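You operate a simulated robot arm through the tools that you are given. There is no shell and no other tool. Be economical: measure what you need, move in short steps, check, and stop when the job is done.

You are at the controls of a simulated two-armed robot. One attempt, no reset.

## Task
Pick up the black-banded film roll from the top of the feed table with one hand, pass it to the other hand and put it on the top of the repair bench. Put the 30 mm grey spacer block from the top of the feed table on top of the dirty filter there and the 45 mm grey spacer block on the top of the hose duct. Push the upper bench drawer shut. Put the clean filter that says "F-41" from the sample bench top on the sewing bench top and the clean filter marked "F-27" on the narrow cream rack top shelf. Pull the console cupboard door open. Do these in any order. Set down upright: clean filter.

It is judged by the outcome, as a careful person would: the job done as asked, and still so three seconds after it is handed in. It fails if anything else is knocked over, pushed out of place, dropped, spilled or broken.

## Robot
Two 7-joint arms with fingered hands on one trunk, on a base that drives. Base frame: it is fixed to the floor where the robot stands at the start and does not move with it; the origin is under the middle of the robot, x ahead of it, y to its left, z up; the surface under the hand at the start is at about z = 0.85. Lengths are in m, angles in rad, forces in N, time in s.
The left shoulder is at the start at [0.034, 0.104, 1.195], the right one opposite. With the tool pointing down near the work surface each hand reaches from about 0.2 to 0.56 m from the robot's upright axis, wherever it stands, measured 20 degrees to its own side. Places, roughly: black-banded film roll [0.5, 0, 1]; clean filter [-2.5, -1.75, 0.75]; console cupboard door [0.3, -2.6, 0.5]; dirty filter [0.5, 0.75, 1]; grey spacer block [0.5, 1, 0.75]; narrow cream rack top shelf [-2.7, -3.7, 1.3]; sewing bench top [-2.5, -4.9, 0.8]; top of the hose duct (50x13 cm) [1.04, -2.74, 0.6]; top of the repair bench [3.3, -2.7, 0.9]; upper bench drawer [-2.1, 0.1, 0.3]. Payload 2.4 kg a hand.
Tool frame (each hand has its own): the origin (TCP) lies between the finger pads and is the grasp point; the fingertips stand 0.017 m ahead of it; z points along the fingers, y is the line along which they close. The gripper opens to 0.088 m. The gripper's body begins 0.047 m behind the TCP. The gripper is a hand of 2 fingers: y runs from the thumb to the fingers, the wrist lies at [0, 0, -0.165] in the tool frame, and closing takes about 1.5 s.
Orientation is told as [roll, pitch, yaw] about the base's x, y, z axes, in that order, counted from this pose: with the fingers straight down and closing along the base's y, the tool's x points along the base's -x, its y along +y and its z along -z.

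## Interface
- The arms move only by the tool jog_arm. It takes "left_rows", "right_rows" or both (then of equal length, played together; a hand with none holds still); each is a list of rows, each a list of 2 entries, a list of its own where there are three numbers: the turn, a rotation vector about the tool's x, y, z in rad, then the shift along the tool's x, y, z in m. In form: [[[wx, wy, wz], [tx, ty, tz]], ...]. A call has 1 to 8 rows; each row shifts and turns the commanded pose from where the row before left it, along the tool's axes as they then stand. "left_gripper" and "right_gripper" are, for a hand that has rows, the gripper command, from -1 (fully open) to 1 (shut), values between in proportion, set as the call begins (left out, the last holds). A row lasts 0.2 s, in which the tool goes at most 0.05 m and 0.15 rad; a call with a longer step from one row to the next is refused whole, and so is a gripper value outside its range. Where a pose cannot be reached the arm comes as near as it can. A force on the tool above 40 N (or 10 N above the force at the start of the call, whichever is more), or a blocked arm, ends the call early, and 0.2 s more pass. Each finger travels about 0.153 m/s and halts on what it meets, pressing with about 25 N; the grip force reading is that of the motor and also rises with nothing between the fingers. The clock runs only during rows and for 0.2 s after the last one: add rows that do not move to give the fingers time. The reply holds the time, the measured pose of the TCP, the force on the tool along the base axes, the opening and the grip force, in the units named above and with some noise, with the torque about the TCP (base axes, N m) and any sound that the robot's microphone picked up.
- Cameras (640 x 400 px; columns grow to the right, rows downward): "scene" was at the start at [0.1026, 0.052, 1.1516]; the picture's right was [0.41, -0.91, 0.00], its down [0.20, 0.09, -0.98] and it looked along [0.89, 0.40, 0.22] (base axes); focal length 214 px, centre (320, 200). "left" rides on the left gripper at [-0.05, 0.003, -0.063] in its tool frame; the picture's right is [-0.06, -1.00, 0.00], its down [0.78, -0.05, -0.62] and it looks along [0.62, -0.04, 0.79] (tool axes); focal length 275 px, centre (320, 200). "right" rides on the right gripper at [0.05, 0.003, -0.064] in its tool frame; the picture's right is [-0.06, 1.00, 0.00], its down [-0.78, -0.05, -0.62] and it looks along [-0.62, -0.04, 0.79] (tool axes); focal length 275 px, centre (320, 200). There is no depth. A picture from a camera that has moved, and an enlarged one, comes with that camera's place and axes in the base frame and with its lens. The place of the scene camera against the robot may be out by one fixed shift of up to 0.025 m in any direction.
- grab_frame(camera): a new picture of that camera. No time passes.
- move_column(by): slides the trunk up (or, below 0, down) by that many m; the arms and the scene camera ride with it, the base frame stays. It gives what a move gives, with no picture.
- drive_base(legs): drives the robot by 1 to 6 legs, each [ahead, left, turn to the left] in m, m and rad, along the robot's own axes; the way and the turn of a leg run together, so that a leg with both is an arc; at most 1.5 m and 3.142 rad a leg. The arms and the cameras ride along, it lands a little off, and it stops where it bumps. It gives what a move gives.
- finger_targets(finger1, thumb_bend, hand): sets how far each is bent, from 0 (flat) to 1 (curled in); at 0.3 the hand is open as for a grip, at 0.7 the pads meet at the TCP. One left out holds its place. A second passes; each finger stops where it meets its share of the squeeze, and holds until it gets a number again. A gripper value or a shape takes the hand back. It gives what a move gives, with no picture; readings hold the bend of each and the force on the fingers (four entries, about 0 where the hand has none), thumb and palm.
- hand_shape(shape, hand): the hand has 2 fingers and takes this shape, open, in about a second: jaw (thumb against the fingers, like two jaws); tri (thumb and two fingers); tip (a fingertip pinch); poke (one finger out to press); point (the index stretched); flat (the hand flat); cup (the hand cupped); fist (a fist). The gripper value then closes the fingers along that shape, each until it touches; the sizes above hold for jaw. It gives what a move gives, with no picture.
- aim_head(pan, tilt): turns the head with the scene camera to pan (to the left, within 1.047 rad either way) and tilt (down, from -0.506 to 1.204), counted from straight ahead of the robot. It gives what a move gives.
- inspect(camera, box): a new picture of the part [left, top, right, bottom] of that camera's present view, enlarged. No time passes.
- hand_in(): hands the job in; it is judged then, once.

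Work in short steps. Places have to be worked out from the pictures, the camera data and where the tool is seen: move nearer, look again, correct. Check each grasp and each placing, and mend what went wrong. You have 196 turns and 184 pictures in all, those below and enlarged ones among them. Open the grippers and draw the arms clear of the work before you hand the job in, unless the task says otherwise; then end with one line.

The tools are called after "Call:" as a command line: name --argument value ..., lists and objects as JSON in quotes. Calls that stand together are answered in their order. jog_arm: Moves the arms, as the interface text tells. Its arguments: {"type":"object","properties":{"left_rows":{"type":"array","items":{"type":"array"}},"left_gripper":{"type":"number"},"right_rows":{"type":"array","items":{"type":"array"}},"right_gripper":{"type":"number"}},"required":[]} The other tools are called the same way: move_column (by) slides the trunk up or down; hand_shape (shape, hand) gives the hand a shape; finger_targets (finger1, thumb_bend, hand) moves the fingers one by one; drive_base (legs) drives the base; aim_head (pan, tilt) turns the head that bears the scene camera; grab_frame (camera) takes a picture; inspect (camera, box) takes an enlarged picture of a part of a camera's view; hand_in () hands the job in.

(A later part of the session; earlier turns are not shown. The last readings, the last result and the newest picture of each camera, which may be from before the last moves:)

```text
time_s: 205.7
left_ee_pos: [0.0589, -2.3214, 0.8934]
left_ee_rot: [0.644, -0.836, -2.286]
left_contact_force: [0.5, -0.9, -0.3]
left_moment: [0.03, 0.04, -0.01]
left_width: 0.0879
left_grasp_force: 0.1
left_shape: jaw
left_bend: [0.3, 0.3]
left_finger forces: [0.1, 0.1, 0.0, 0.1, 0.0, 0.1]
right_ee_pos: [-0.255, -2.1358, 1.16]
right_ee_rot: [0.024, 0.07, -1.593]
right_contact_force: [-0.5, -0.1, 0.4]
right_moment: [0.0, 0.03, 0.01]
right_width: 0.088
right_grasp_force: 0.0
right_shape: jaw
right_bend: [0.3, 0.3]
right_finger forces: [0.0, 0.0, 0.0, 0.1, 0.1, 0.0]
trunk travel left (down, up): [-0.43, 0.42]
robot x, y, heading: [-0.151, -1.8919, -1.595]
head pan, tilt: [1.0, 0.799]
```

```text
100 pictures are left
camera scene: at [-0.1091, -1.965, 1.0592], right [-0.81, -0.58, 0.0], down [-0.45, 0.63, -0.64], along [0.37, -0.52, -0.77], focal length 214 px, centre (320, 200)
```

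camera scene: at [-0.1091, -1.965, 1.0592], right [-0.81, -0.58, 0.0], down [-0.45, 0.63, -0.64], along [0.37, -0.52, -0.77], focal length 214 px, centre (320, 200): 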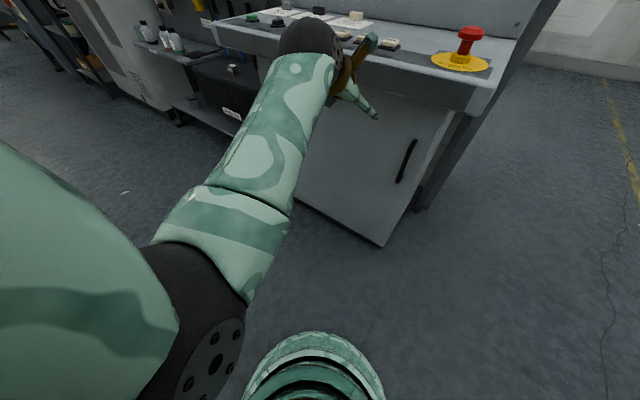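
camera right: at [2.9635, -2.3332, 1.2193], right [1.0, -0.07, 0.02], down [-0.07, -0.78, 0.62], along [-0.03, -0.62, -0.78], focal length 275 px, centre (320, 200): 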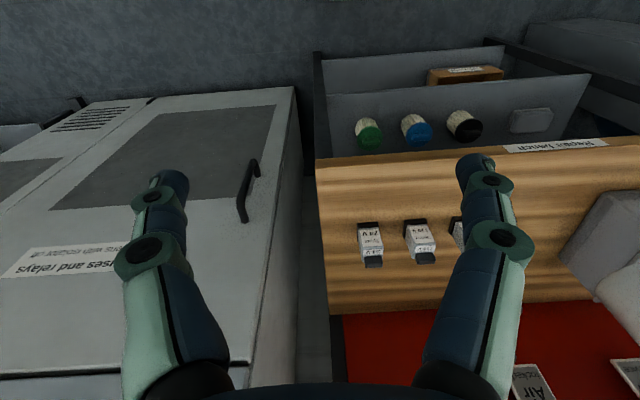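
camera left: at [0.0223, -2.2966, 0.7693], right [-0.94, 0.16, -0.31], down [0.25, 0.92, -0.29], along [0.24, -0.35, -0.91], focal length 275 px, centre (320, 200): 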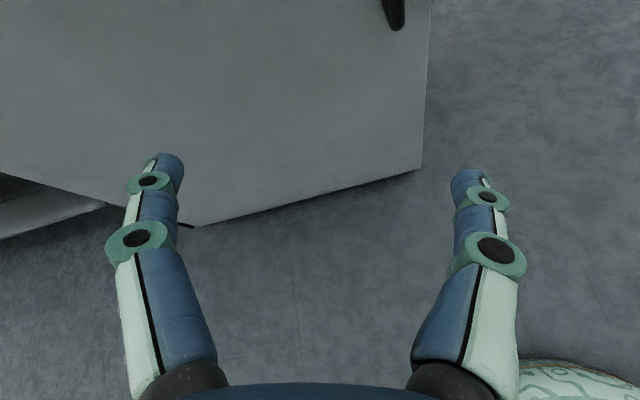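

The head is being pressed by the left upper arm – the arm is folded against it. I turn the head away, back off a little and shift right, then straighten the hand's orientation.

Call:
aim_head --pan -0.3 --tilt 0.5

Call:
drive_base --legs '[[-0.15, -0.14, 0]]'

Call:
jog_arm --left_rows '[[[0, 0, 0], [0, 0.04, 0]], [[0.031, 0.003, -0.1465], [0, 0.02, 0]], [[0.031, 0.003, -0.1465], [0, 0, 0]], [[0.031, 0.003, -0.1465], [0, 0, 0]]]'

Call:
grab_frame --camera "left"

```text
time_s: 207.2
left_ee_pos: [0.0592, -2.3222, 0.8941]
left_ee_rot: [0.645, -0.836, -2.29]
left_contact_force: [-0.3, 1.1, -0.3]
left_moment: [-0.01, -0.01, 0.02]
left_width: 0.0876
left_grasp_force: 0.1
left_shape: jaw
left_bend: [0.3, 0.3]
left_finger forces: [0.0, 0.0, 0.0, 0.1, 0.0, 0.0]
right_ee_pos: [-0.2542, -2.1348, 1.1583]
right_ee_rot: [0.023, 0.071, -1.592]
right_contact_force: [-0.6, -0.1, -0.2]
right_moment: [0.0, -0.02, -0.02]
right_width: 0.0882
right_grasp_force: 0.1
right_shape: jaw
right_bend: [0.3, 0.3]
right_finger forces: [0.0, 0.0, 0.0, 0.0, 0.0, 0.0]
trunk travel left (down, up): [-0.43, 0.42]
robot x, y, heading: [-0.1502, -1.8913, -1.6]
head pan, tilt: [-0.3, 0.499]
```

```text
time_s: 208.8
left_ee_pos: [-0.0764, -2.1685, 0.8949]
left_ee_rot: [0.648, -0.839, -2.29]
left_contact_force: [-0.7, 0.1, 0.1]
left_moment: [-0.01, 0.0, 0.01]
left_width: 0.0878
left_grasp_force: 0.2
left_shape: jaw
left_bend: [0.3, 0.3]
left_finger forces: [0.0, 0.0, 0.0, 0.0, 0.0, 0.1]
right_ee_pos: [-0.3901, -1.9824, 1.1584]
right_ee_rot: [0.025, 0.068, -1.592]
right_contact_force: [-0.5, 0.2, -0.6]
right_moment: [-0.01, -0.03, 0.0]
right_width: 0.0878
right_grasp_force: 0.0
right_shape: jaw
right_bend: [0.3, 0.3]
right_finger forces: [0.0, 0.0, 0.0, 0.0, 0.1, 0.0]
trunk travel left (down, up): [-0.43, 0.42]
robot x, y, heading: [-0.288, -1.7368, -1.6]
head pan, tilt: [-0.3, 0.499]
```

```text
time_s: 209.8
left_ee_pos: [-0.0224, -2.1806, 0.9182]
left_ee_rot: [-0.003, -0.978, -1.596]
left_contact_force: [0.5, -0.2, 0.0]
left_moment: [0.0, 0.0, 0.0]
left_width: 0.0878
left_grasp_force: 0.0
left_shape: jaw
left_bend: [0.3, 0.3]
left_finger forces: [0.0, 0.0, 0.0, 0.0, 0.0, 0.1]
right_ee_pos: [-0.3887, -1.9822, 1.158]
right_ee_rot: [0.027, 0.071, -1.591]
right_contact_force: [-0.2, 0.9, -1.0]
right_moment: [0.02, -0.02, -0.01]
right_width: 0.0881
right_grasp_force: 0.1
right_shape: jaw
right_bend: [0.3, 0.3]
right_finger forces: [0.0, 0.1, 0.1, 0.0, 0.0, 0.1]
trunk travel left (down, up): [-0.43, 0.42]
robot x, y, heading: [-0.2915, -1.7382, -1.597]
head pan, tilt: [-0.3, 0.499]
```

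```text
99 pictures are left
camera left: at [-0.0194, -2.1564, 0.9974], right [-1.0, -0.01, 0.05], down [-0.02, 0.95, -0.3], along [-0.05, -0.3, -0.95], focal length 275 px, centre (320, 200)
```

left: 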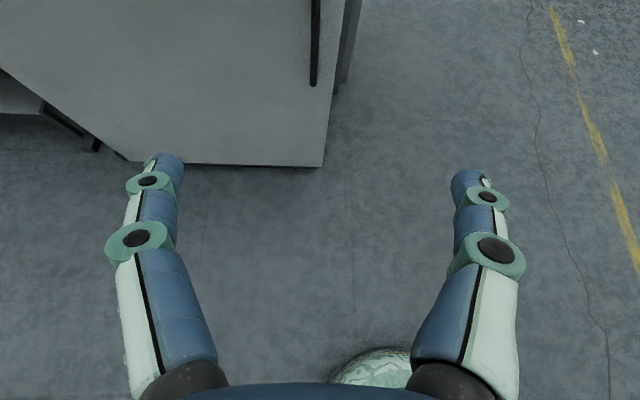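

Orientation is right now (35° down, straight ahead), aligned in x with the handle. I lower the trunk 0.27 and extend toward the handle.

Call:
move_column --by -0.27

Call:
drive_base --legs '[[0.22, 0, 0]]'

Call:
grab_frame --camera "left"

```text
time_s: 212.6
left_ee_pos: [-0.0225, -2.1811, 0.6502]
left_ee_rot: [0.0, -0.975, -1.601]
left_contact_force: [0.4, 0.2, 0.9]
left_moment: [0.01, 0.0, -0.02]
left_width: 0.0878
left_grasp_force: 0.1
left_shape: jaw
left_bend: [0.3, 0.3]
left_finger forces: [0.0, 0.0, 0.0, 0.0, 0.0, 0.1]
right_ee_pos: [-0.3885, -1.9818, 0.8878]
right_ee_rot: [0.026, 0.069, -1.591]
right_contact_force: [-0.9, 1.0, 0.8]
right_moment: [0.0, 0.0, -0.01]
right_width: 0.0881
right_grasp_force: 0.1
right_shape: jaw
right_bend: [0.3, 0.3]
right_finger forces: [0.1, 0.0, 0.0, 0.1, 0.1, 0.0]
trunk travel left (down, up): [-0.16, 0.69]
robot x, y, heading: [-0.2865, -1.7411, -1.595]
head pan, tilt: [-0.3, 0.499]
```

```text
time_s: 214.2
left_ee_pos: [-0.029, -2.4004, 0.649]
left_ee_rot: [0.002, -0.977, -1.602]
left_contact_force: [-0.1, 0.4, -0.2]
left_moment: [0.0, 0.01, 0.01]
left_width: 0.0883
left_grasp_force: 0.1
left_shape: jaw
left_bend: [0.3, 0.3]
left_finger forces: [0.1, 0.0, 0.0, 0.1, 0.0, 0.1]
right_ee_pos: [-0.3951, -2.2013, 0.8867]
right_ee_rot: [0.026, 0.069, -1.594]
right_contact_force: [-0.7, 0.0, -0.6]
right_moment: [-0.03, -0.01, 0.02]
right_width: 0.0879
right_grasp_force: 0.1
right_shape: jaw
right_bend: [0.3, 0.3]
right_finger forces: [0.0, 0.0, 0.1, 0.0, 0.0, 0.1]
trunk travel left (down, up): [-0.16, 0.69]
robot x, y, heading: [-0.2947, -1.9558, -1.599]
head pan, tilt: [-0.3, 0.499]
```

```text
98 pictures are left
camera left: at [-0.0259, -2.3761, 0.7273], right [-1.0, 0.0, 0.05], down [-0.02, 0.95, -0.3], along [-0.05, -0.3, -0.95], focal length 275 px, centre (320, 200)
```

left: 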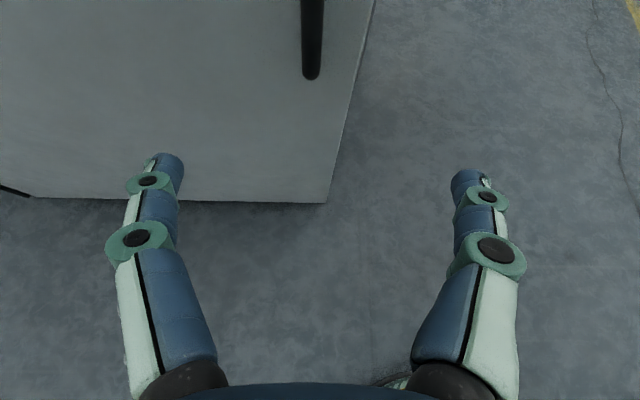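

The bar's lower end is at about (−0.027, −2.54, 0.545). I drive 0.10 closer then reach in with the fingers either side of the bar.

Call:
drive_base --legs '[[0.1, 0, 0]]'

Call:
jog_arm --left_rows '[[[0, 0, 0], [0.018, 0, 0.012]], [[0, 0, 0], [0, 0, 0.015]], [[0, 0, 0], [0, 0, 0.015]], [[0, 0, 0], [0, 0, 0]]]'

Call:
grab_frame --camera "left"

Call:
aim_head --pan 0.3 --tilt 0.7

Call:
grab_frame --camera "scene"

```text
time_s: 215.4
left_ee_pos: [-0.0321, -2.5011, 0.6493]
left_ee_rot: [0.003, -0.977, -1.603]
left_contact_force: [-0.2, -1.0, -0.1]
left_moment: [-0.03, -0.02, 0.02]
left_width: 0.0878
left_grasp_force: 0.0
left_shape: jaw
left_bend: [0.3, 0.3]
left_finger forces: [0.0, 0.0, 0.1, 0.0, 0.0, 0.0]
right_ee_pos: [-0.3986, -2.3011, 0.8875]
right_ee_rot: [0.023, 0.07, -1.593]
right_contact_force: [-0.7, 0.1, 0.4]
right_moment: [0.01, -0.01, 0.04]
right_width: 0.0882
right_grasp_force: 0.1
right_shape: jaw
right_bend: [0.3, 0.3]
right_finger forces: [0.0, 0.0, 0.0, 0.0, 0.0, 0.0]
trunk travel left (down, up): [-0.16, 0.69]
robot x, y, heading: [-0.298, -2.0624, -1.602]
head pan, tilt: [-0.3, 0.499]
```

```text
time_s: 216.4
left_ee_pos: [-0.0333, -2.525, 0.6121]
left_ee_rot: [0.001, -0.976, -1.601]
left_contact_force: [-0.2, -0.1, -0.5]
left_moment: [0.03, -0.03, -0.02]
left_width: 0.088
left_grasp_force: 0.0
left_shape: jaw
left_bend: [0.3, 0.3]
left_finger forces: [0.1, 0.1, 0.0, 0.1, 0.0, 0.1]
right_ee_pos: [-0.3974, -2.3008, 0.888]
right_ee_rot: [0.025, 0.071, -1.595]
right_contact_force: [0.3, 0.3, 0.9]
right_moment: [0.02, 0.03, 0.0]
right_width: 0.0883
right_grasp_force: 0.1
right_shape: jaw
right_bend: [0.3, 0.3]
right_finger forces: [0.0, 0.1, 0.1, 0.1, 0.1, 0.0]
trunk travel left (down, up): [-0.16, 0.69]
robot x, y, heading: [-0.2973, -2.0562, -1.597]
head pan, tilt: [-0.3, 0.499]
```

```text
97 pictures are left
camera left: at [-0.0295, -2.5012, 0.6893], right [-1.0, 0.0, 0.05], down [-0.02, 0.95, -0.3], along [-0.05, -0.31, -0.95], focal length 275 px, centre (320, 200)
```

left: 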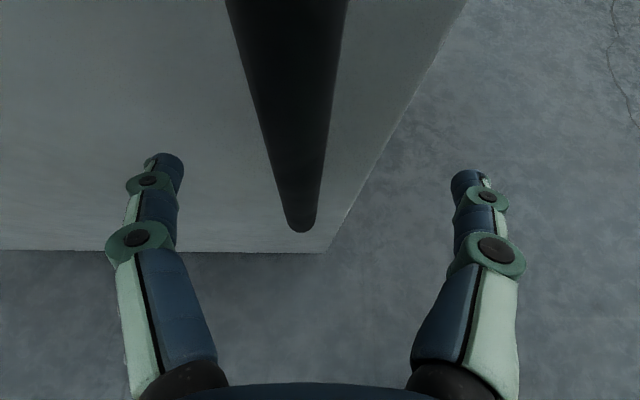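

```text
time_s: 217.4
left_ee_pos: [-0.0322, -2.5243, 0.6116]
left_ee_rot: [0.001, -0.976, -1.601]
left_contact_force: [-0.6, -0.8, 0.5]
left_moment: [-0.05, 0.01, 0.03]
left_width: 0.088
left_grasp_force: 0.0
left_shape: jaw
left_bend: [0.3, 0.3]
left_finger forces: [0.0, 0.1, 0.0, 0.0, 0.0, 0.0]
right_ee_pos: [-0.3992, -2.3005, 0.8884]
right_ee_rot: [0.024, 0.07, -1.593]
right_contact_force: [-0.3, -0.1, -0.1]
right_moment: [0.01, 0.01, 0.0]
right_width: 0.0881
right_grasp_force: 0.0
right_shape: jaw
right_bend: [0.3, 0.3]
right_finger forces: [0.0, 0.0, 0.1, 0.0, 0.1, 0.0]
trunk travel left (down, up): [-0.16, 0.69]
robot x, y, heading: [-0.2945, -2.0557, -1.594]
head pan, tilt: [0.3, 0.7]
```

```text
96 pictures are left
camera scene: at [-0.2759, -2.1604, 0.8035], right [-0.96, -0.27, 0.0], down [-0.17, 0.62, -0.77], along [0.21, -0.74, -0.64], focal length 214 px, centre (320, 200)
```

scene: 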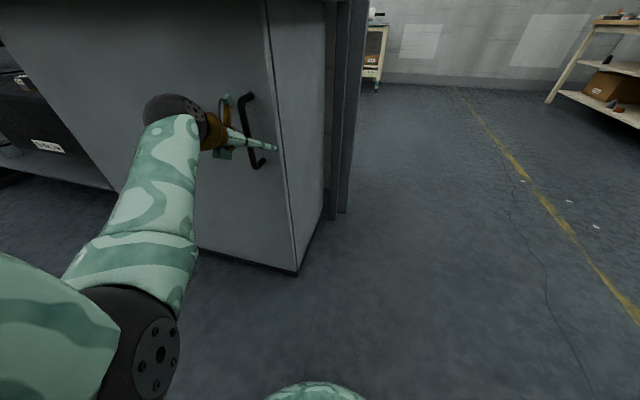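

The bar is between the fingers. Advance 8 mm and close.

Call:
jog_arm --left_rows '[[[0, 0, 0], [-0.004, -0.001, 0.009]], [[0, 0, 0], [0, 0, 0]]]'

Call:
jog_arm --left_rows '[[[0, 0, 0], [0, 0, 0]], [[0, 0, 0], [0, 0, 0]], [[0, 0, 0], [0, 0, 0]], [[0, 0, 0], [0, 0, 0]], [[0, 0, 0], [0, 0, 0]], [[0, 0, 0], [0, 0, 0]], [[0, 0, 0], [0, 0, 0]]]' --left_gripper 1

Call:
grab_frame --camera "left"

```text
time_s: 218.0
left_ee_pos: [-0.0342, -2.5351, 0.61]
left_ee_rot: [0.002, -0.978, -1.602]
left_contact_force: [-0.5, -0.7, -0.7]
left_moment: [0.03, 0.03, -0.02]
left_width: 0.0879
left_grasp_force: 0.1
left_shape: jaw
left_bend: [0.3, 0.3]
left_finger forces: [0.1, 0.0, 0.0, 0.1, 0.0, 0.0]
right_ee_pos: [-0.398, -2.3004, 0.8871]
right_ee_rot: [0.024, 0.069, -1.594]
right_contact_force: [0.0, 0.8, 0.3]
right_moment: [0.01, 0.04, 0.0]
right_width: 0.0877
right_grasp_force: 0.1
right_shape: jaw
right_bend: [0.3, 0.3]
right_finger forces: [0.0, 0.0, 0.1, 0.1, 0.1, 0.0]
trunk travel left (down, up): [-0.16, 0.69]
robot x, y, heading: [-0.2944, -2.0588, -1.595]
head pan, tilt: [0.3, 0.7]
```

```text
time_s: 219.6
left_ee_pos: [-0.0343, -2.5356, 0.6102]
left_ee_rot: [0.001, -0.978, -1.601]
left_contact_force: [-0.9, -0.2, -0.3]
left_moment: [-0.02, -0.02, 0.0]
left_width: 0.0
left_grasp_force: 25.0
left_shape: jaw
left_bend: [0.71, 0.65]
left_finger forces: [0.0, 0.0, 0.0, 0.0, 0.0, 0.0]
right_ee_pos: [-0.3977, -2.3013, 0.8894]
right_ee_rot: [0.025, 0.069, -1.592]
right_contact_force: [0.4, 0.0, 0.5]
right_moment: [0.0, 0.01, 0.02]
right_width: 0.0879
right_grasp_force: 0.1
right_shape: jaw
right_bend: [0.3, 0.3]
right_finger forces: [0.0, 0.0, 0.1, 0.1, 0.0, 0.1]
trunk travel left (down, up): [-0.16, 0.69]
robot x, y, heading: [-0.2996, -2.0567, -1.598]
head pan, tilt: [0.3, 0.7]
```

```text
95 pictures are left
camera left: at [-0.0309, -2.5111, 0.6877], right [-1.0, 0.0, 0.05], down [-0.02, 0.95, -0.3], along [-0.05, -0.3, -0.95], focal length 275 px, centre (320, 200)
```

left: 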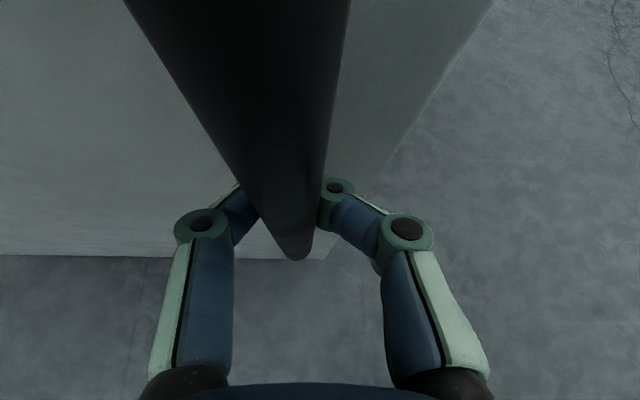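

The fingers closed behind the bar – hooked like a ring. I pull by backing the base along the door's arc in small legs.

Call:
drive_base --legs '[[-0.06, 0.004, 0], [-0.08, 0.012, 0]]'

Call:
grab_frame --camera "scene"

```text
time_s: 221.2
left_ee_pos: [-0.0124, -2.3945, 0.6096]
left_ee_rot: [0.004, -0.979, -1.603]
left_contact_force: [11.1, -3.1, 1.0]
left_moment: [-0.01, 0.0, -0.13]
left_width: 0.0
left_grasp_force: 25.0
left_shape: jaw
left_bend: [0.7, 0.65]
left_finger forces: [10.8, 0.0, 0.1, 0.1, 0.0, 0.0]
right_ee_pos: [-0.377, -2.1606, 0.8882]
right_ee_rot: [0.024, 0.072, -1.594]
right_contact_force: [-0.4, -0.5, -0.4]
right_moment: [0.01, 0.0, 0.02]
right_width: 0.0882
right_grasp_force: 0.0
right_shape: jaw
right_bend: [0.3, 0.3]
right_finger forces: [0.1, 0.0, 0.0, 0.0, 0.0, 0.1]
trunk travel left (down, up): [-0.16, 0.69]
robot x, y, heading: [-0.2725, -1.9202, -1.599]
head pan, tilt: [0.3, 0.7]
```

```text
94 pictures are left
camera scene: at [-0.2552, -2.0193, 0.8035], right [-0.96, -0.27, 0.0], down [-0.17, 0.62, -0.76], along [0.21, -0.74, -0.64], focal length 214 px, centre (320, 200)
```

scene: 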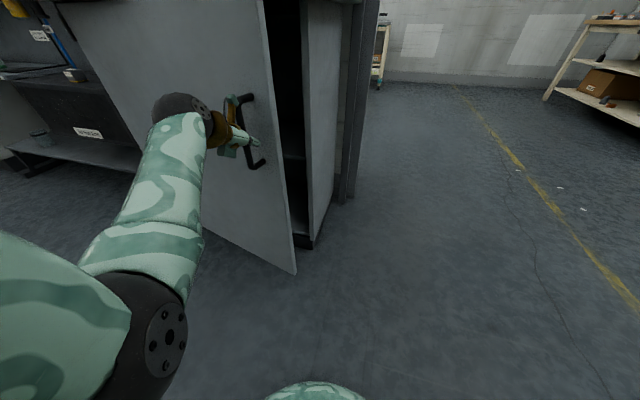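

The door opens. It wants a bit more +x; continue with more leftward shift.

Call:
drive_base --legs '[[-0.08, 0.032, 0], [-0.08, 0.04, 0]]'

Call:
drive_base --legs '[[-0.08, 0.055, 0], [-0.08, 0.07, 0]]'

Call:
grab_frame --camera "scene"

```text
time_s: 223.0
left_ee_pos: [0.0636, -2.2365, 0.61]
left_ee_rot: [0.005, -0.98, -1.603]
left_contact_force: [6.5, -4.6, 0.8]
left_moment: [0.06, 0.03, -0.15]
left_width: 0.0002
left_grasp_force: 25.3
left_shape: jaw
left_bend: [0.7, 0.65]
left_finger forces: [7.3, 0.0, 0.0, 0.1, 0.1, 0.0]
right_ee_pos: [-0.3011, -2.0017, 0.888]
right_ee_rot: [0.024, 0.07, -1.592]
right_contact_force: [0.5, 0.8, 0.5]
right_moment: [0.02, 0.01, 0.01]
right_width: 0.0882
right_grasp_force: 0.1
right_shape: jaw
right_bend: [0.3, 0.3]
right_finger forces: [0.1, 0.1, 0.0, 0.1, 0.1, 0.0]
trunk travel left (down, up): [-0.16, 0.69]
robot x, y, heading: [-0.204, -1.7571, -1.597]
head pan, tilt: [0.3, 0.7]
```

```text
time_s: 224.9
left_ee_pos: [0.1937, -2.0798, 0.61]
left_ee_rot: [0.009, -0.981, -1.604]
left_contact_force: [22.8, -29.2, 1.7]
left_moment: [-0.03, -0.02, -0.65]
left_width: 0.0
left_grasp_force: 24.8
left_shape: jaw
left_bend: [0.71, 0.65]
left_finger forces: [42.9, 0.1, 0.1, 0.0, 0.0, 0.0]
right_ee_pos: [-0.1722, -1.8463, 0.8873]
right_ee_rot: [0.021, 0.071, -1.594]
right_contact_force: [0.0, 0.3, -0.3]
right_moment: [0.0, 0.0, 0.02]
right_width: 0.088
right_grasp_force: 0.0
right_shape: jaw
right_bend: [0.3, 0.3]
right_finger forces: [0.0, 0.1, 0.0, 0.0, 0.0, 0.0]
trunk travel left (down, up): [-0.16, 0.69]
robot x, y, heading: [-0.0727, -1.5983, -1.599]
head pan, tilt: [0.3, 0.7]
```

```text
93 pictures are left
camera scene: at [-0.0495, -1.7057, 0.8033], right [-0.96, -0.27, 0.0], down [-0.17, 0.62, -0.76], along [0.2, -0.74, -0.65], focal length 214 px, centre (320, 200)
```

scene: 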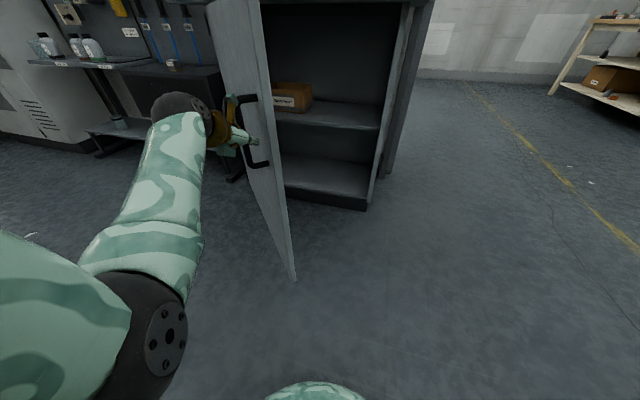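

About 50–60° open. A little more, mostly sideways, to relieve the finger and open further.

Call:
drive_base --legs '[[-0.02, 0.06, 0], [-0.03, 0.08, 0]]'

Call:
drive_base --legs '[[-0.02, 0.09, 0]]'

Call:
grab_frame --camera "scene"

```text
time_s: 226.6
left_ee_pos: [0.3346, -2.032, 0.6116]
left_ee_rot: [0.008, -0.982, -1.604]
left_contact_force: [-15.1, 29.3, 3.5]
left_moment: [-1.0, 0.7, 0.01]
left_width: 0.0
left_grasp_force: 24.9
left_shape: jaw
left_bend: [0.71, 0.75]
left_finger forces: [0.0, 0.0, 0.1, 0.0, 30.8, 0.0]
right_ee_pos: [-0.0325, -1.797, 0.8881]
right_ee_rot: [0.028, 0.066, -1.591]
right_contact_force: [-0.4, 0.2, 1.6]
right_moment: [-0.01, -0.01, -0.02]
right_width: 0.0879
right_grasp_force: 0.0
right_shape: jaw
right_bend: [0.3, 0.3]
right_finger forces: [0.0, 0.1, 0.0, 0.0, 0.0, 0.0]
trunk travel left (down, up): [-0.16, 0.69]
robot x, y, heading: [0.0701, -1.5574, -1.596]
head pan, tilt: [0.3, 0.7]
```

```text
time_s: 227.6
left_ee_pos: [0.3841, -2.0203, 0.6113]
left_ee_rot: [0.005, -0.976, -1.604]
left_contact_force: [-5.8, 17.1, 6.9]
left_moment: [-0.31, 0.02, 0.08]
left_width: 0.0001
left_grasp_force: 25.0
left_shape: jaw
left_bend: [0.71, 0.74]
left_finger forces: [0.0, 0.1, 0.0, 0.0, 13.8, 14.3]
right_ee_pos: [0.0189, -1.7867, 0.8892]
right_ee_rot: [0.025, 0.067, -1.592]
right_contact_force: [0.1, -0.1, -1.0]
right_moment: [-0.01, -0.02, -0.03]
right_width: 0.0884
right_grasp_force: 0.0
right_shape: jaw
right_bend: [0.3, 0.3]
right_finger forces: [0.0, 0.1, 0.1, 0.0, 0.0, 0.1]
trunk travel left (down, up): [-0.16, 0.69]
robot x, y, heading: [0.1207, -1.5424, -1.594]
head pan, tilt: [0.3, 0.7]
stopped in leg 1: the force on the tool passed its limit at 47 N (the readings are from after the stop); the commanded pose is now the measured one
```

```text
92 pictures are left
camera scene: at [0.1408, -1.6465, 0.8037], right [-0.96, -0.27, 0.0], down [-0.17, 0.62, -0.77], along [0.21, -0.74, -0.64], focal length 214 px, centre (320, 200)
```

scene: 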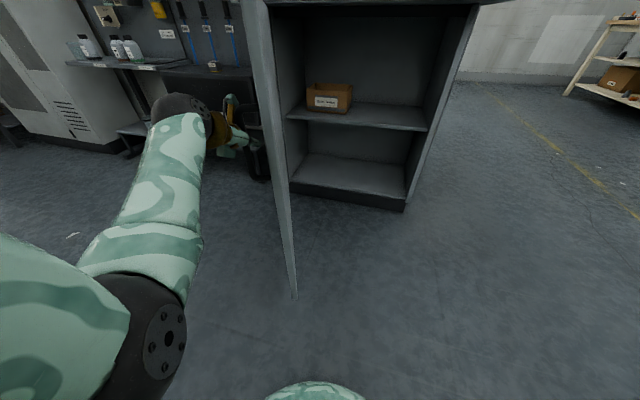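

The door is ~80° open. I open the fingers partway and withdraw straight back along +y.

Call:
jog_arm --left_rows '[[[0, 0, 0], [0, 0, 0]], [[0, 0, 0], [0, 0, 0]], [[0, 0, 0], [0, 0, 0]], [[0, 0, 0], [0, 0, 0]]]' --left_gripper 0.2

Call:
grab_frame --camera "left"

```text
time_s: 228.6
left_ee_pos: [0.3852, -2.0217, 0.6111]
left_ee_rot: [0.007, -0.976, -1.603]
left_contact_force: [-3.3, 11.3, 4.4]
left_moment: [-0.21, -0.1, 0.1]
left_width: 0.0346
left_grasp_force: 0.0
left_shape: jaw
left_bend: [0.73, 0.7]
left_finger forces: [0.0, 0.0, 0.0, 0.0, 1.2, 11.5]
right_ee_pos: [0.0186, -1.7885, 0.8893]
right_ee_rot: [0.025, 0.068, -1.592]
right_contact_force: [0.5, 0.5, -0.2]
right_moment: [0.02, 0.01, 0.01]
right_width: 0.088
right_grasp_force: 0.1
right_shape: jaw
right_bend: [0.3, 0.3]
right_finger forces: [0.1, 0.0, 0.1, 0.0, 0.0, 0.0]
trunk travel left (down, up): [-0.16, 0.69]
robot x, y, heading: [0.1208, -1.5446, -1.591]
head pan, tilt: [0.3, 0.7]
```

```text
91 pictures are left
camera left: at [0.3874, -1.9967, 0.6881], right [-1.0, -0.01, 0.05], down [-0.02, 0.95, -0.3], along [-0.04, -0.3, -0.95], focal length 275 px, centre (320, 200)
```

left: 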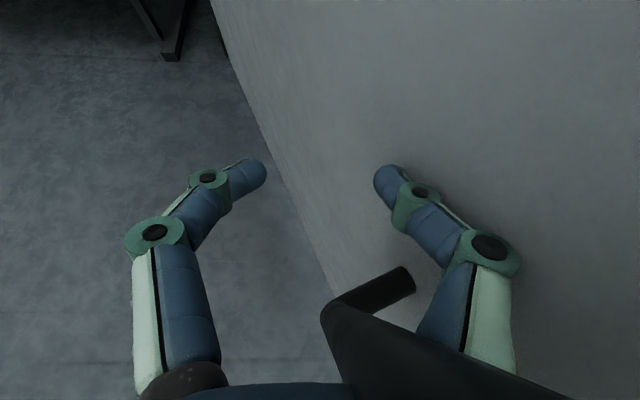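

The bar sits between the fingers near the palm. Open slightly more and withdraw horizontally in small steps.

Call:
jog_arm --left_rows '[[[0, 0, 0], [0, 0, 0]], [[0, 0, 0], [0.0056, 0, -0.0083]], [[0, 0, 0], [0.0112, 0, -0.0166]], [[0, 0, 0], [0.0112, 0, -0.0166]], [[0, 0, 0], [0.0112, 0, -0.0166]], [[0, 0, 0], [0.0112, 0, -0.0166]], [[0, 0, 0], [0.0112, 0, -0.0166]]]' --left_gripper -0.2

Call:
grab_frame --camera "left"

```text
time_s: 230.2
left_ee_pos: [0.3876, -1.9105, 0.6097]
left_ee_rot: [0.005, -0.975, -1.602]
left_contact_force: [0.1, 0.5, 0.6]
left_moment: [0.01, 0.03, 0.0]
left_width: 0.0525
left_grasp_force: 0.1
left_shape: jaw
left_bend: [0.71, 0.71]
left_finger forces: [0.1, 0.0, 0.0, 0.0, 0.0, 0.0]
right_ee_pos: [0.0189, -1.7895, 0.8871]
right_ee_rot: [0.025, 0.069, -1.593]
right_contact_force: [-0.1, 0.3, 0.4]
right_moment: [0.02, 0.02, 0.03]
right_width: 0.0879
right_grasp_force: 0.0
right_shape: jaw
right_bend: [0.3, 0.3]
right_finger forces: [0.0, 0.0, 0.1, 0.0, 0.0, 0.0]
trunk travel left (down, up): [-0.16, 0.69]
robot x, y, heading: [0.1268, -1.5477, -1.596]
head pan, tilt: [0.3, 0.7]
```

```text
90 pictures are left
camera left: at [0.3902, -1.8871, 0.6879], right [-1.0, -0.01, 0.05], down [-0.02, 0.95, -0.3], along [-0.04, -0.3, -0.95], focal length 275 px, centre (320, 200)
```

left: 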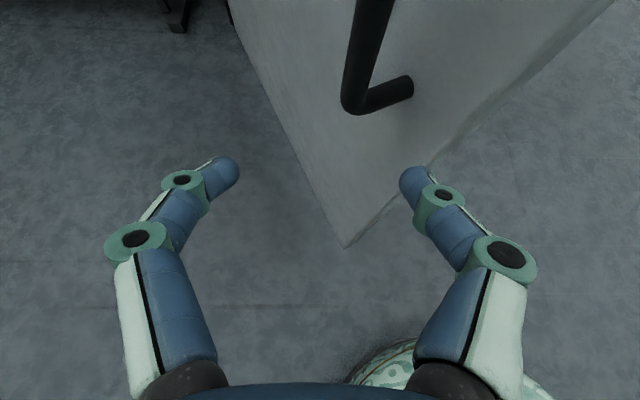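

Clear of the handle. Drive back 0.2 to clear the door, then check it stays open.

Call:
drive_base --legs '[[-0.2, 0, 0]]'

Call:
move_column --by 0.26

Call:
aim_head --pan 0.1 --tilt 0.5

Call:
grab_frame --camera "scene"

```text
time_s: 231.8
left_ee_pos: [0.3924, -1.7095, 0.6104]
left_ee_rot: [0.005, -0.975, -1.604]
left_contact_force: [0.3, -0.9, -0.1]
left_moment: [0.0, 0.05, -0.01]
left_width: 0.0523
left_grasp_force: 0.0
left_shape: jaw
left_bend: [0.71, 0.71]
left_finger forces: [0.0, 0.0, 0.0, 0.1, 0.0, 0.0]
right_ee_pos: [0.0238, -1.5879, 0.8887]
right_ee_rot: [0.024, 0.068, -1.591]
right_contact_force: [-1.0, 0.4, -0.4]
right_moment: [0.0, 0.01, -0.01]
right_width: 0.088
right_grasp_force: 0.0
right_shape: jaw
right_bend: [0.3, 0.3]
right_finger forces: [0.1, 0.0, 0.0, 0.0, 0.1, 0.0]
trunk travel left (down, up): [-0.16, 0.69]
robot x, y, heading: [0.1235, -1.3417, -1.6]
head pan, tilt: [0.3, 0.7]
```

```text
time_s: 234.5
left_ee_pos: [0.3925, -1.7106, 0.8695]
left_ee_rot: [0.003, -0.976, -1.603]
left_contact_force: [0.6, -0.1, 0.4]
left_moment: [-0.03, 0.0, 0.02]
left_width: 0.0523
left_grasp_force: 0.1
left_shape: jaw
left_bend: [0.71, 0.71]
left_finger forces: [0.1, 0.0, 0.0, 0.1, 0.0, 0.1]
right_ee_pos: [0.0234, -1.5865, 1.1482]
right_ee_rot: [0.024, 0.07, -1.593]
right_contact_force: [0.1, 0.5, -0.5]
right_moment: [-0.01, 0.0, 0.01]
right_width: 0.0879
right_grasp_force: 0.0
right_shape: jaw
right_bend: [0.3, 0.3]
right_finger forces: [0.1, 0.1, 0.0, 0.0, 0.0, 0.0]
trunk travel left (down, up): [-0.42, 0.43]
robot x, y, heading: [0.1218, -1.3421, -1.595]
head pan, tilt: [0.3, 0.7]
```

```text
time_s: 235.2
left_ee_pos: [0.3928, -1.7111, 0.871]
left_ee_rot: [0.005, -0.976, -1.604]
left_contact_force: [-0.1, -0.3, 0.0]
left_moment: [-0.03, -0.01, 0.0]
left_width: 0.0523
left_grasp_force: 0.0
left_shape: jaw
left_bend: [0.71, 0.71]
left_finger forces: [0.0, 0.1, 0.0, 0.1, 0.0, 0.0]
right_ee_pos: [0.0252, -1.5882, 1.1469]
right_ee_rot: [0.024, 0.069, -1.591]
right_contact_force: [0.4, -0.4, 1.0]
right_moment: [0.01, 0.02, 0.02]
right_width: 0.0881
right_grasp_force: 0.0
right_shape: jaw
right_bend: [0.3, 0.3]
right_finger forces: [0.0, 0.1, 0.0, 0.1, 0.0, 0.0]
trunk travel left (down, up): [-0.42, 0.43]
robot x, y, heading: [0.1254, -1.3432, -1.597]
head pan, tilt: [0.099, 0.499]
```

```text
89 pictures are left
camera scene: at [0.1305, -1.4456, 1.0811], right [-1.0, -0.07, 0.0], down [-0.04, 0.48, -0.88], along [0.07, -0.88, -0.48], focal length 214 px, centre (320, 200)
```

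scene: 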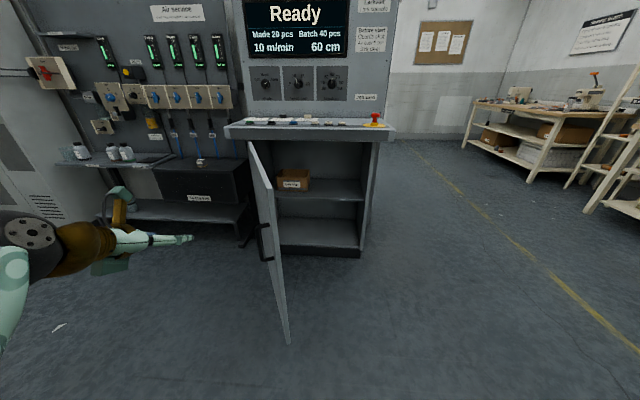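

Door open, block and console fine. Now to the sample bench: move right 0.7, turn to face −x, drive to about x = −1.6.

Call:
drive_base --legs '[[0, -0.7, 0], [0, 0, -1.545], [0.9, 0.3, 0]]'

Call:
aim_head --pan 0.0 --tilt 0.35

Call:
grab_frame --camera "scene"

Call:
aim_head --pan 0.8 --tilt 0.3

Call:
grab_frame --camera "scene"

```text
time_s: 247.4
left_ee_pos: [-1.84, -1.9027, 0.8698]
left_ee_rot: [0.004, -0.976, 3.132]
left_contact_force: [-0.6, 0.2, 0.4]
left_moment: [-0.01, 0.0, 0.01]
left_width: 0.0526
left_grasp_force: 0.1
left_shape: jaw
left_bend: [0.71, 0.71]
left_finger forces: [0.1, 0.0, 0.0, 0.0, 0.0, 0.0]
right_ee_pos: [-1.7268, -1.5305, 1.1485]
right_ee_rot: [0.025, 0.07, -3.142]
right_contact_force: [-0.3, -0.1, 0.3]
right_moment: [-0.02, 0.01, 0.01]
right_width: 0.0881
right_grasp_force: 0.0
right_shape: jaw
right_bend: [0.3, 0.3]
right_finger forces: [0.0, 0.0, 0.0, 0.1, 0.1, 0.1]
trunk travel left (down, up): [-0.42, 0.43]
robot x, y, heading: [-1.4792, -1.6276, 3.137]
head pan, tilt: [0.099, 0.499]
```

```text
time_s: 248.1
left_ee_pos: [-1.8406, -1.9024, 0.8704]
left_ee_rot: [0.005, -0.977, 3.131]
left_contact_force: [0.3, 0.0, 0.0]
left_moment: [-0.01, 0.02, 0.0]
left_width: 0.0525
left_grasp_force: 0.2
left_shape: jaw
left_bend: [0.71, 0.71]
left_finger forces: [0.0, 0.1, 0.1, 0.1, 0.0, 0.0]
right_ee_pos: [-1.7252, -1.5318, 1.1477]
right_ee_rot: [0.025, 0.069, -3.142]
right_contact_force: [0.1, 0.0, 0.2]
right_moment: [0.01, -0.01, 0.02]
right_width: 0.0881
right_grasp_force: 0.1
right_shape: jaw
right_bend: [0.3, 0.3]
right_finger forces: [0.1, 0.0, 0.0, 0.1, 0.0, 0.0]
trunk travel left (down, up): [-0.42, 0.43]
robot x, y, heading: [-1.4814, -1.6255, 3.135]
head pan, tilt: [0.0, 0.351]
```

```text
88 pictures are left
camera scene: at [-1.604, -1.6095, 1.0948], right [0.0, 1.0, 0.0], down [0.34, 0.0, -0.94], along [-0.94, 0.0, -0.34], focal length 214 px, centre (320, 200)
```

scene: 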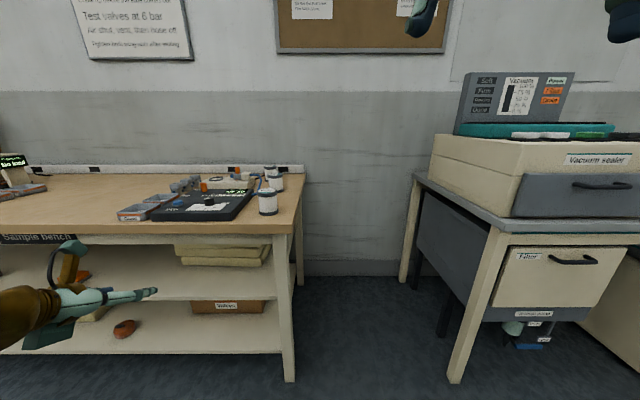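

```text
time_s: 249.2
left_ee_pos: [-1.8411, -1.9012, 0.8689]
left_ee_rot: [0.006, -0.974, 3.131]
left_contact_force: [0.6, 0.6, 0.0]
left_moment: [0.04, 0.02, 0.02]
left_width: 0.0527
left_grasp_force: 0.0
left_shape: jaw
left_bend: [0.71, 0.71]
left_finger forces: [0.0, 0.0, 0.1, 0.1, 0.0, 0.1]
right_ee_pos: [-1.7246, -1.5306, 1.1489]
right_ee_rot: [0.026, 0.07, -3.142]
right_contact_force: [-0.1, 0.0, -0.9]
right_moment: [-0.01, 0.03, -0.03]
right_width: 0.0879
right_grasp_force: 0.1
right_shape: jaw
right_bend: [0.3, 0.3]
right_finger forces: [0.0, 0.0, 0.0, 0.0, 0.0, 0.1]
trunk travel left (down, up): [-0.42, 0.43]
robot x, y, heading: [-1.4778, -1.6287, 3.135]
head pan, tilt: [0.799, 0.3]
```

```text
87 pictures are left
camera scene: at [-1.5763, -1.6765, 1.0996], right [-0.71, 0.7, 0.0], down [0.21, 0.21, -0.96], along [-0.67, -0.68, -0.3], focal length 214 px, centre (320, 200)
```

scene: 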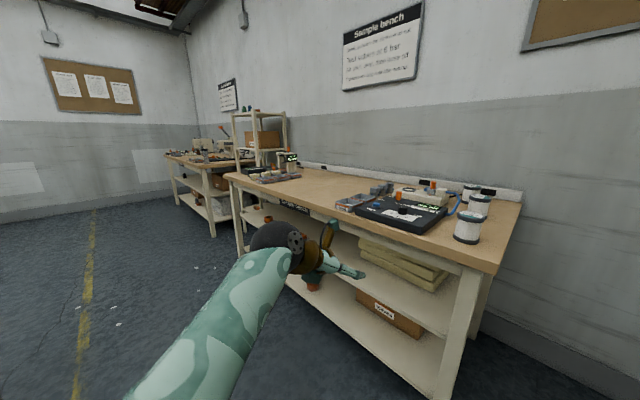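

Filters stand at the right end of the sample bench. Zoom in to read them.

Call:
inspect --camera "scene" --box '[330, 160, 530, 260]'

Call:
aim_head --pan 0.2 --tilt 0.5

Call:
inspect --camera "scene" --box '[200, 80, 400, 205]'

```text
3.20 times, centred on (430, 210) of scene
camera zoom: at [-1.5763, -1.6765, 1.0996], right [-0.71, 0.7, 0.0], down [0.21, 0.21, -0.96], along [-0.67, -0.68, -0.3], focal length 686 px, centre (-32, 168)
```

zoom: 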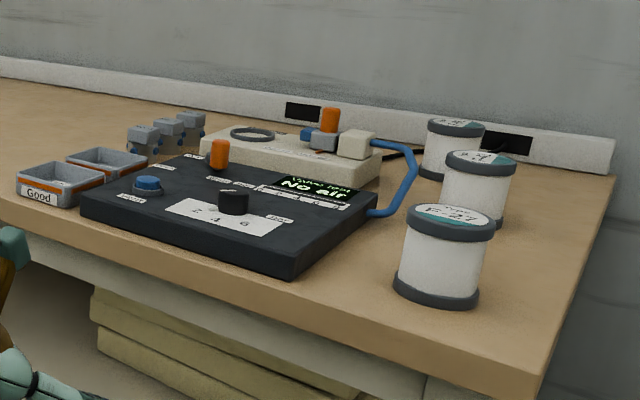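

```text
time_s: 250.2
left_ee_pos: [-1.8397, -1.9022, 0.8699]
left_ee_rot: [0.005, -0.976, 3.13]
left_contact_force: [0.1, -0.8, 0.5]
left_moment: [-0.01, 0.0, -0.01]
left_width: 0.0526
left_grasp_force: 0.0
left_shape: jaw
left_bend: [0.71, 0.71]
left_finger forces: [0.1, 0.0, 0.0, 0.0, 0.1, 0.0]
right_ee_pos: [-1.7261, -1.5307, 1.1477]
right_ee_rot: [0.025, 0.069, -3.141]
right_contact_force: [0.9, -0.3, 0.5]
right_moment: [0.0, 0.0, 0.01]
right_width: 0.088
right_grasp_force: 0.0
right_shape: jaw
right_bend: [0.3, 0.3]
right_finger forces: [0.0, 0.1, 0.0, 0.0, 0.1, 0.1]
trunk travel left (down, up): [-0.42, 0.43]
robot x, y, heading: [-1.4774, -1.6275, 3.138]
head pan, tilt: [0.201, 0.499]
```

```text
3.20 times, centred on (300, 142) of scene
camera zoom: at [-1.6001, -1.6277, 1.0812], right [-0.2, 0.98, 0.0], down [0.47, 0.09, -0.88], along [-0.86, -0.17, -0.48], focal length 686 px, centre (384, 384)
```

zoom: 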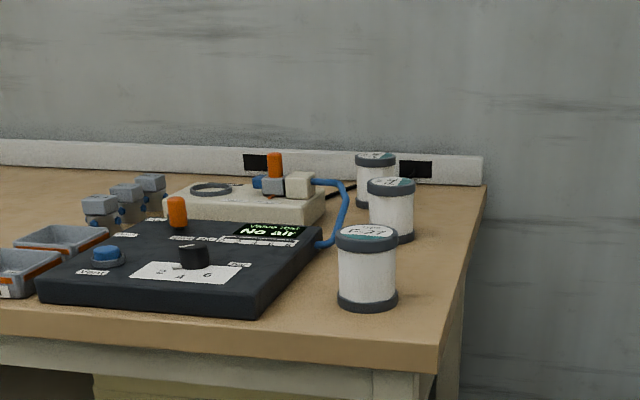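

Front one is F-27; the other two I must read from above. I raise the trunk a bit, drive 0.4 closer and look down with the right-hand camera.

Call:
move_column --by 0.12

Call:
drive_base --legs '[[0.4, 0.1, 0]]'

Call:
jog_arm --right_rows '[[[0, 0.065, 0], [-0.045, 0, 0]], [[0, 0, 0], [-0.045, 0, 0]], [[0, 0, 0], [-0.04, 0, 0]]]'

Call:
grab_frame --camera "right"

Call:
grab_frame --camera "scene"

```text
time_s: 251.7
left_ee_pos: [-1.841, -1.9025, 0.9889]
left_ee_rot: [0.005, -0.975, 3.132]
left_contact_force: [-0.3, -0.2, 0.0]
left_moment: [-0.01, 0.04, -0.01]
left_width: 0.0524
left_grasp_force: 0.1
left_shape: jaw
left_bend: [0.71, 0.71]
left_finger forces: [0.0, 0.0, 0.1, 0.0, 0.0, 0.0]
right_ee_pos: [-1.7263, -1.5308, 1.2676]
right_ee_rot: [0.024, 0.069, -3.142]
right_contact_force: [-0.5, -0.1, 0.8]
right_moment: [0.03, 0.03, 0.01]
right_width: 0.0881
right_grasp_force: 0.1
right_shape: jaw
right_bend: [0.3, 0.3]
right_finger forces: [0.0, 0.0, 0.1, 0.0, 0.0, 0.0]
trunk travel left (down, up): [-0.54, 0.31]
robot x, y, heading: [-1.481, -1.6267, 3.138]
head pan, tilt: [0.201, 0.499]
```

```text
time_s: 254.3
left_ee_pos: [-2.2379, -1.9986, 0.9898]
left_ee_rot: [0.006, -0.976, 3.13]
left_contact_force: [0.8, -0.2, -0.3]
left_moment: [0.01, -0.02, -0.02]
left_width: 0.0526
left_grasp_force: 0.0
left_shape: jaw
left_bend: [0.71, 0.71]
left_finger forces: [0.0, 0.0, 0.0, 0.0, 0.0, 0.0]
right_ee_pos: [-2.1216, -1.6287, 1.267]
right_ee_rot: [0.025, 0.07, 3.141]
right_contact_force: [-0.1, 0.1, 0.0]
right_moment: [-0.03, 0.03, 0.0]
right_width: 0.0879
right_grasp_force: 0.1
right_shape: jaw
right_bend: [0.3, 0.3]
right_finger forces: [0.1, 0.0, 0.0, 0.1, 0.1, 0.0]
trunk travel left (down, up): [-0.54, 0.31]
robot x, y, heading: [-1.8755, -1.7233, 3.141]
head pan, tilt: [0.201, 0.499]
```

```text
time_s: 255.1
left_ee_pos: [-2.2386, -1.9999, 0.9903]
left_ee_rot: [0.004, -0.977, 3.13]
left_contact_force: [0.0, 0.6, -0.3]
left_moment: [0.02, -0.02, -0.01]
left_width: 0.0525
left_grasp_force: 0.0
left_shape: jaw
left_bend: [0.71, 0.71]
left_finger forces: [0.0, 0.0, 0.1, 0.1, 0.0, 0.1]
right_ee_pos: [-2.2527, -1.628, 1.2535]
right_ee_rot: [0.023, 0.135, -3.142]
right_contact_force: [0.6, -0.8, -0.4]
right_moment: [-0.02, -0.02, 0.01]
right_width: 0.088
right_grasp_force: 0.0
right_shape: jaw
right_bend: [0.3, 0.3]
right_finger forces: [0.1, 0.1, 0.0, 0.0, 0.0, 0.1]
trunk travel left (down, up): [-0.54, 0.31]
robot x, y, heading: [-1.8757, -1.7272, 3.128]
head pan, tilt: [0.201, 0.499]
```

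```text
84 pictures are left
camera right: at [-2.2094, -1.6292, 1.3233], right [-0.06, -1.0, 0.01], down [-0.86, 0.06, 0.51], along [-0.51, 0.02, -0.86], focal length 275 px, centre (320, 200)
```

right: 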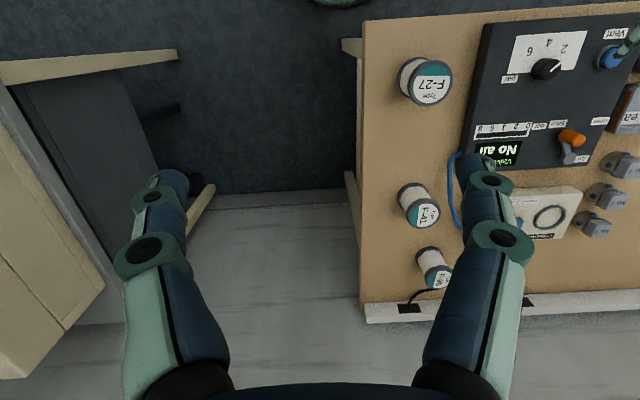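

```text
83 pictures are left
camera scene: at [-1.9948, -1.7254, 1.2018], right [-0.19, 0.98, 0.0], down [0.47, 0.09, -0.88], along [-0.86, -0.17, -0.48], focal length 214 px, centre (320, 200)
```

scene: 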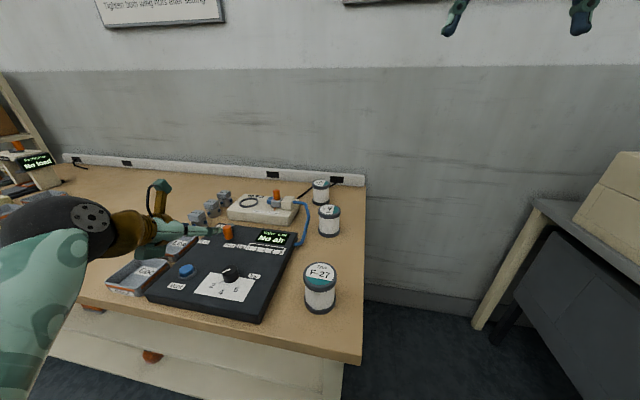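

Now read the middle and back labels.

Call:
inspect --camera "right" --box '[370, 160, 480, 300]'

```text
2.86 times, centred on (425, 230) of right
camera zoom: at [-2.2094, -1.6292, 1.3233], right [-0.06, -1.0, 0.01], down [-0.86, 0.06, 0.51], along [-0.51, 0.02, -0.86], focal length 786 px, centre (20, 114)
```

zoom: 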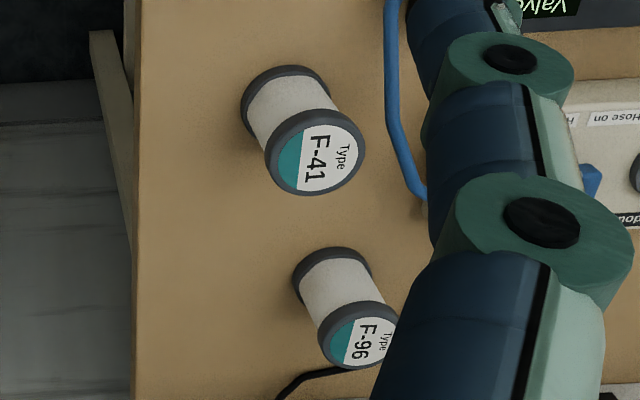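

Middle is F-41, back F-96. I fix the right hand's pitch and bring it down above the F-27 at about (−2.28, −1.805).

Call:
jog_arm --right_rows '[[[0, -0.135, 0], [0, 0.028, 0]], [[0, 0, 0], [0, 0.028, 0.04]], [[0, 0, 0], [0, 0.028, 0.04]], [[0, 0, 0], [0, 0.028, 0.04]], [[0, 0, 0], [0, 0.028, 0.04]], [[0, 0, 0], [0, 0.028, 0.04]]]'

Call:
grab_frame --camera "right"

```text
time_s: 256.5
left_ee_pos: [-2.2378, -2.0, 0.9903]
left_ee_rot: [0.006, -0.975, 3.129]
left_contact_force: [0.2, -0.3, -0.2]
left_moment: [-0.03, 0.0, -0.02]
left_width: 0.0526
left_grasp_force: 0.2
left_shape: jaw
left_bend: [0.71, 0.71]
left_finger forces: [0.1, 0.0, 0.0, 0.0, 0.0, 0.0]
right_ee_pos: [-2.2531, -1.8024, 1.0568]
right_ee_rot: [0.023, 0.0, 3.14]
right_contact_force: [0.1, 1.1, 0.0]
right_moment: [-0.02, 0.01, -0.02]
right_width: 0.0879
right_grasp_force: 0.1
right_shape: jaw
right_bend: [0.3, 0.3]
right_finger forces: [0.0, 0.1, 0.0, 0.0, 0.0, 0.0]
trunk travel left (down, up): [-0.54, 0.31]
robot x, y, heading: [-1.8722, -1.7255, 3.138]
head pan, tilt: [0.201, 0.499]
```

```text
81 pictures are left
camera right: at [-2.2011, -1.8034, 1.1208], right [-0.06, -1.0, 0.02], down [-0.78, 0.06, 0.62], along [-0.62, 0.02, -0.79], focal length 275 px, centre (320, 200)
```

right: 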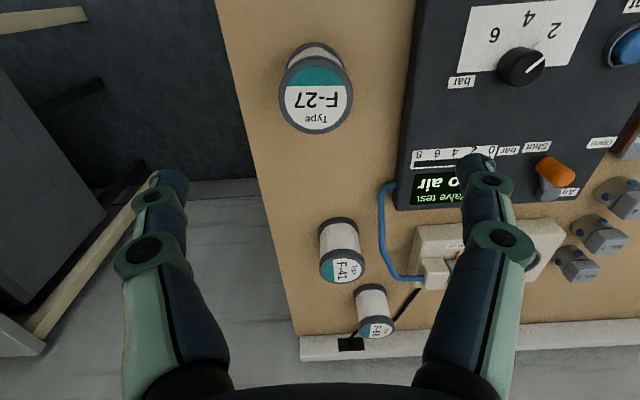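

F-27 at (−2.2805, −1.801, top 0.872), F-41 at (−2.522, −1.823). Descend on F-27 to TCP z ≈ 0.838.

Call:
jog_arm --right_rows '[[[0, 0, 0], [-0.027, -0.001, 0.03]], [[0, 0, 0], [0, 0, 0.045]], [[0, 0, 0], [0, 0, 0.045]], [[0, 0, 0], [0, 0, 0.04]], [[0, 0, 0], [0, 0, 0]]]'

Call:
grab_frame --camera "right"

```text
time_s: 257.7
left_ee_pos: [-2.2373, -1.9993, 0.99]
left_ee_rot: [0.005, -0.975, 3.129]
left_contact_force: [0.3, -0.7, -0.7]
left_moment: [0.01, 0.01, -0.01]
left_width: 0.0526
left_grasp_force: 0.2
left_shape: jaw
left_bend: [0.71, 0.71]
left_finger forces: [0.0, 0.1, 0.0, 0.1, 0.0, 0.1]
right_ee_pos: [-2.279, -1.8031, 0.8968]
right_ee_rot: [0.024, 0.0, 3.14]
right_contact_force: [0.1, 0.3, -0.9]
right_moment: [0.0, 0.0, 0.02]
right_width: 0.088
right_grasp_force: 0.1
right_shape: jaw
right_bend: [0.3, 0.3]
right_finger forces: [0.1, 0.1, 0.1, 0.0, 0.1, 0.0]
trunk travel left (down, up): [-0.54, 0.31]
robot x, y, heading: [-1.8753, -1.7243, 3.135]
head pan, tilt: [0.201, 0.499]
```

```text
80 pictures are left
camera right: at [-2.2268, -1.8045, 0.9608], right [-0.06, -1.0, 0.02], down [-0.78, 0.06, 0.62], along [-0.62, 0.02, -0.79], focal length 275 px, centre (320, 200)
```

right: 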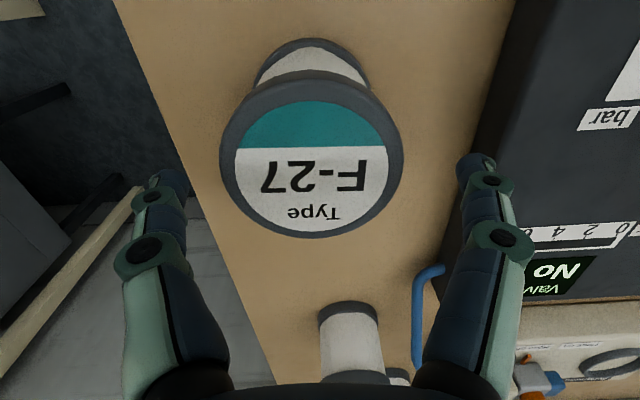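

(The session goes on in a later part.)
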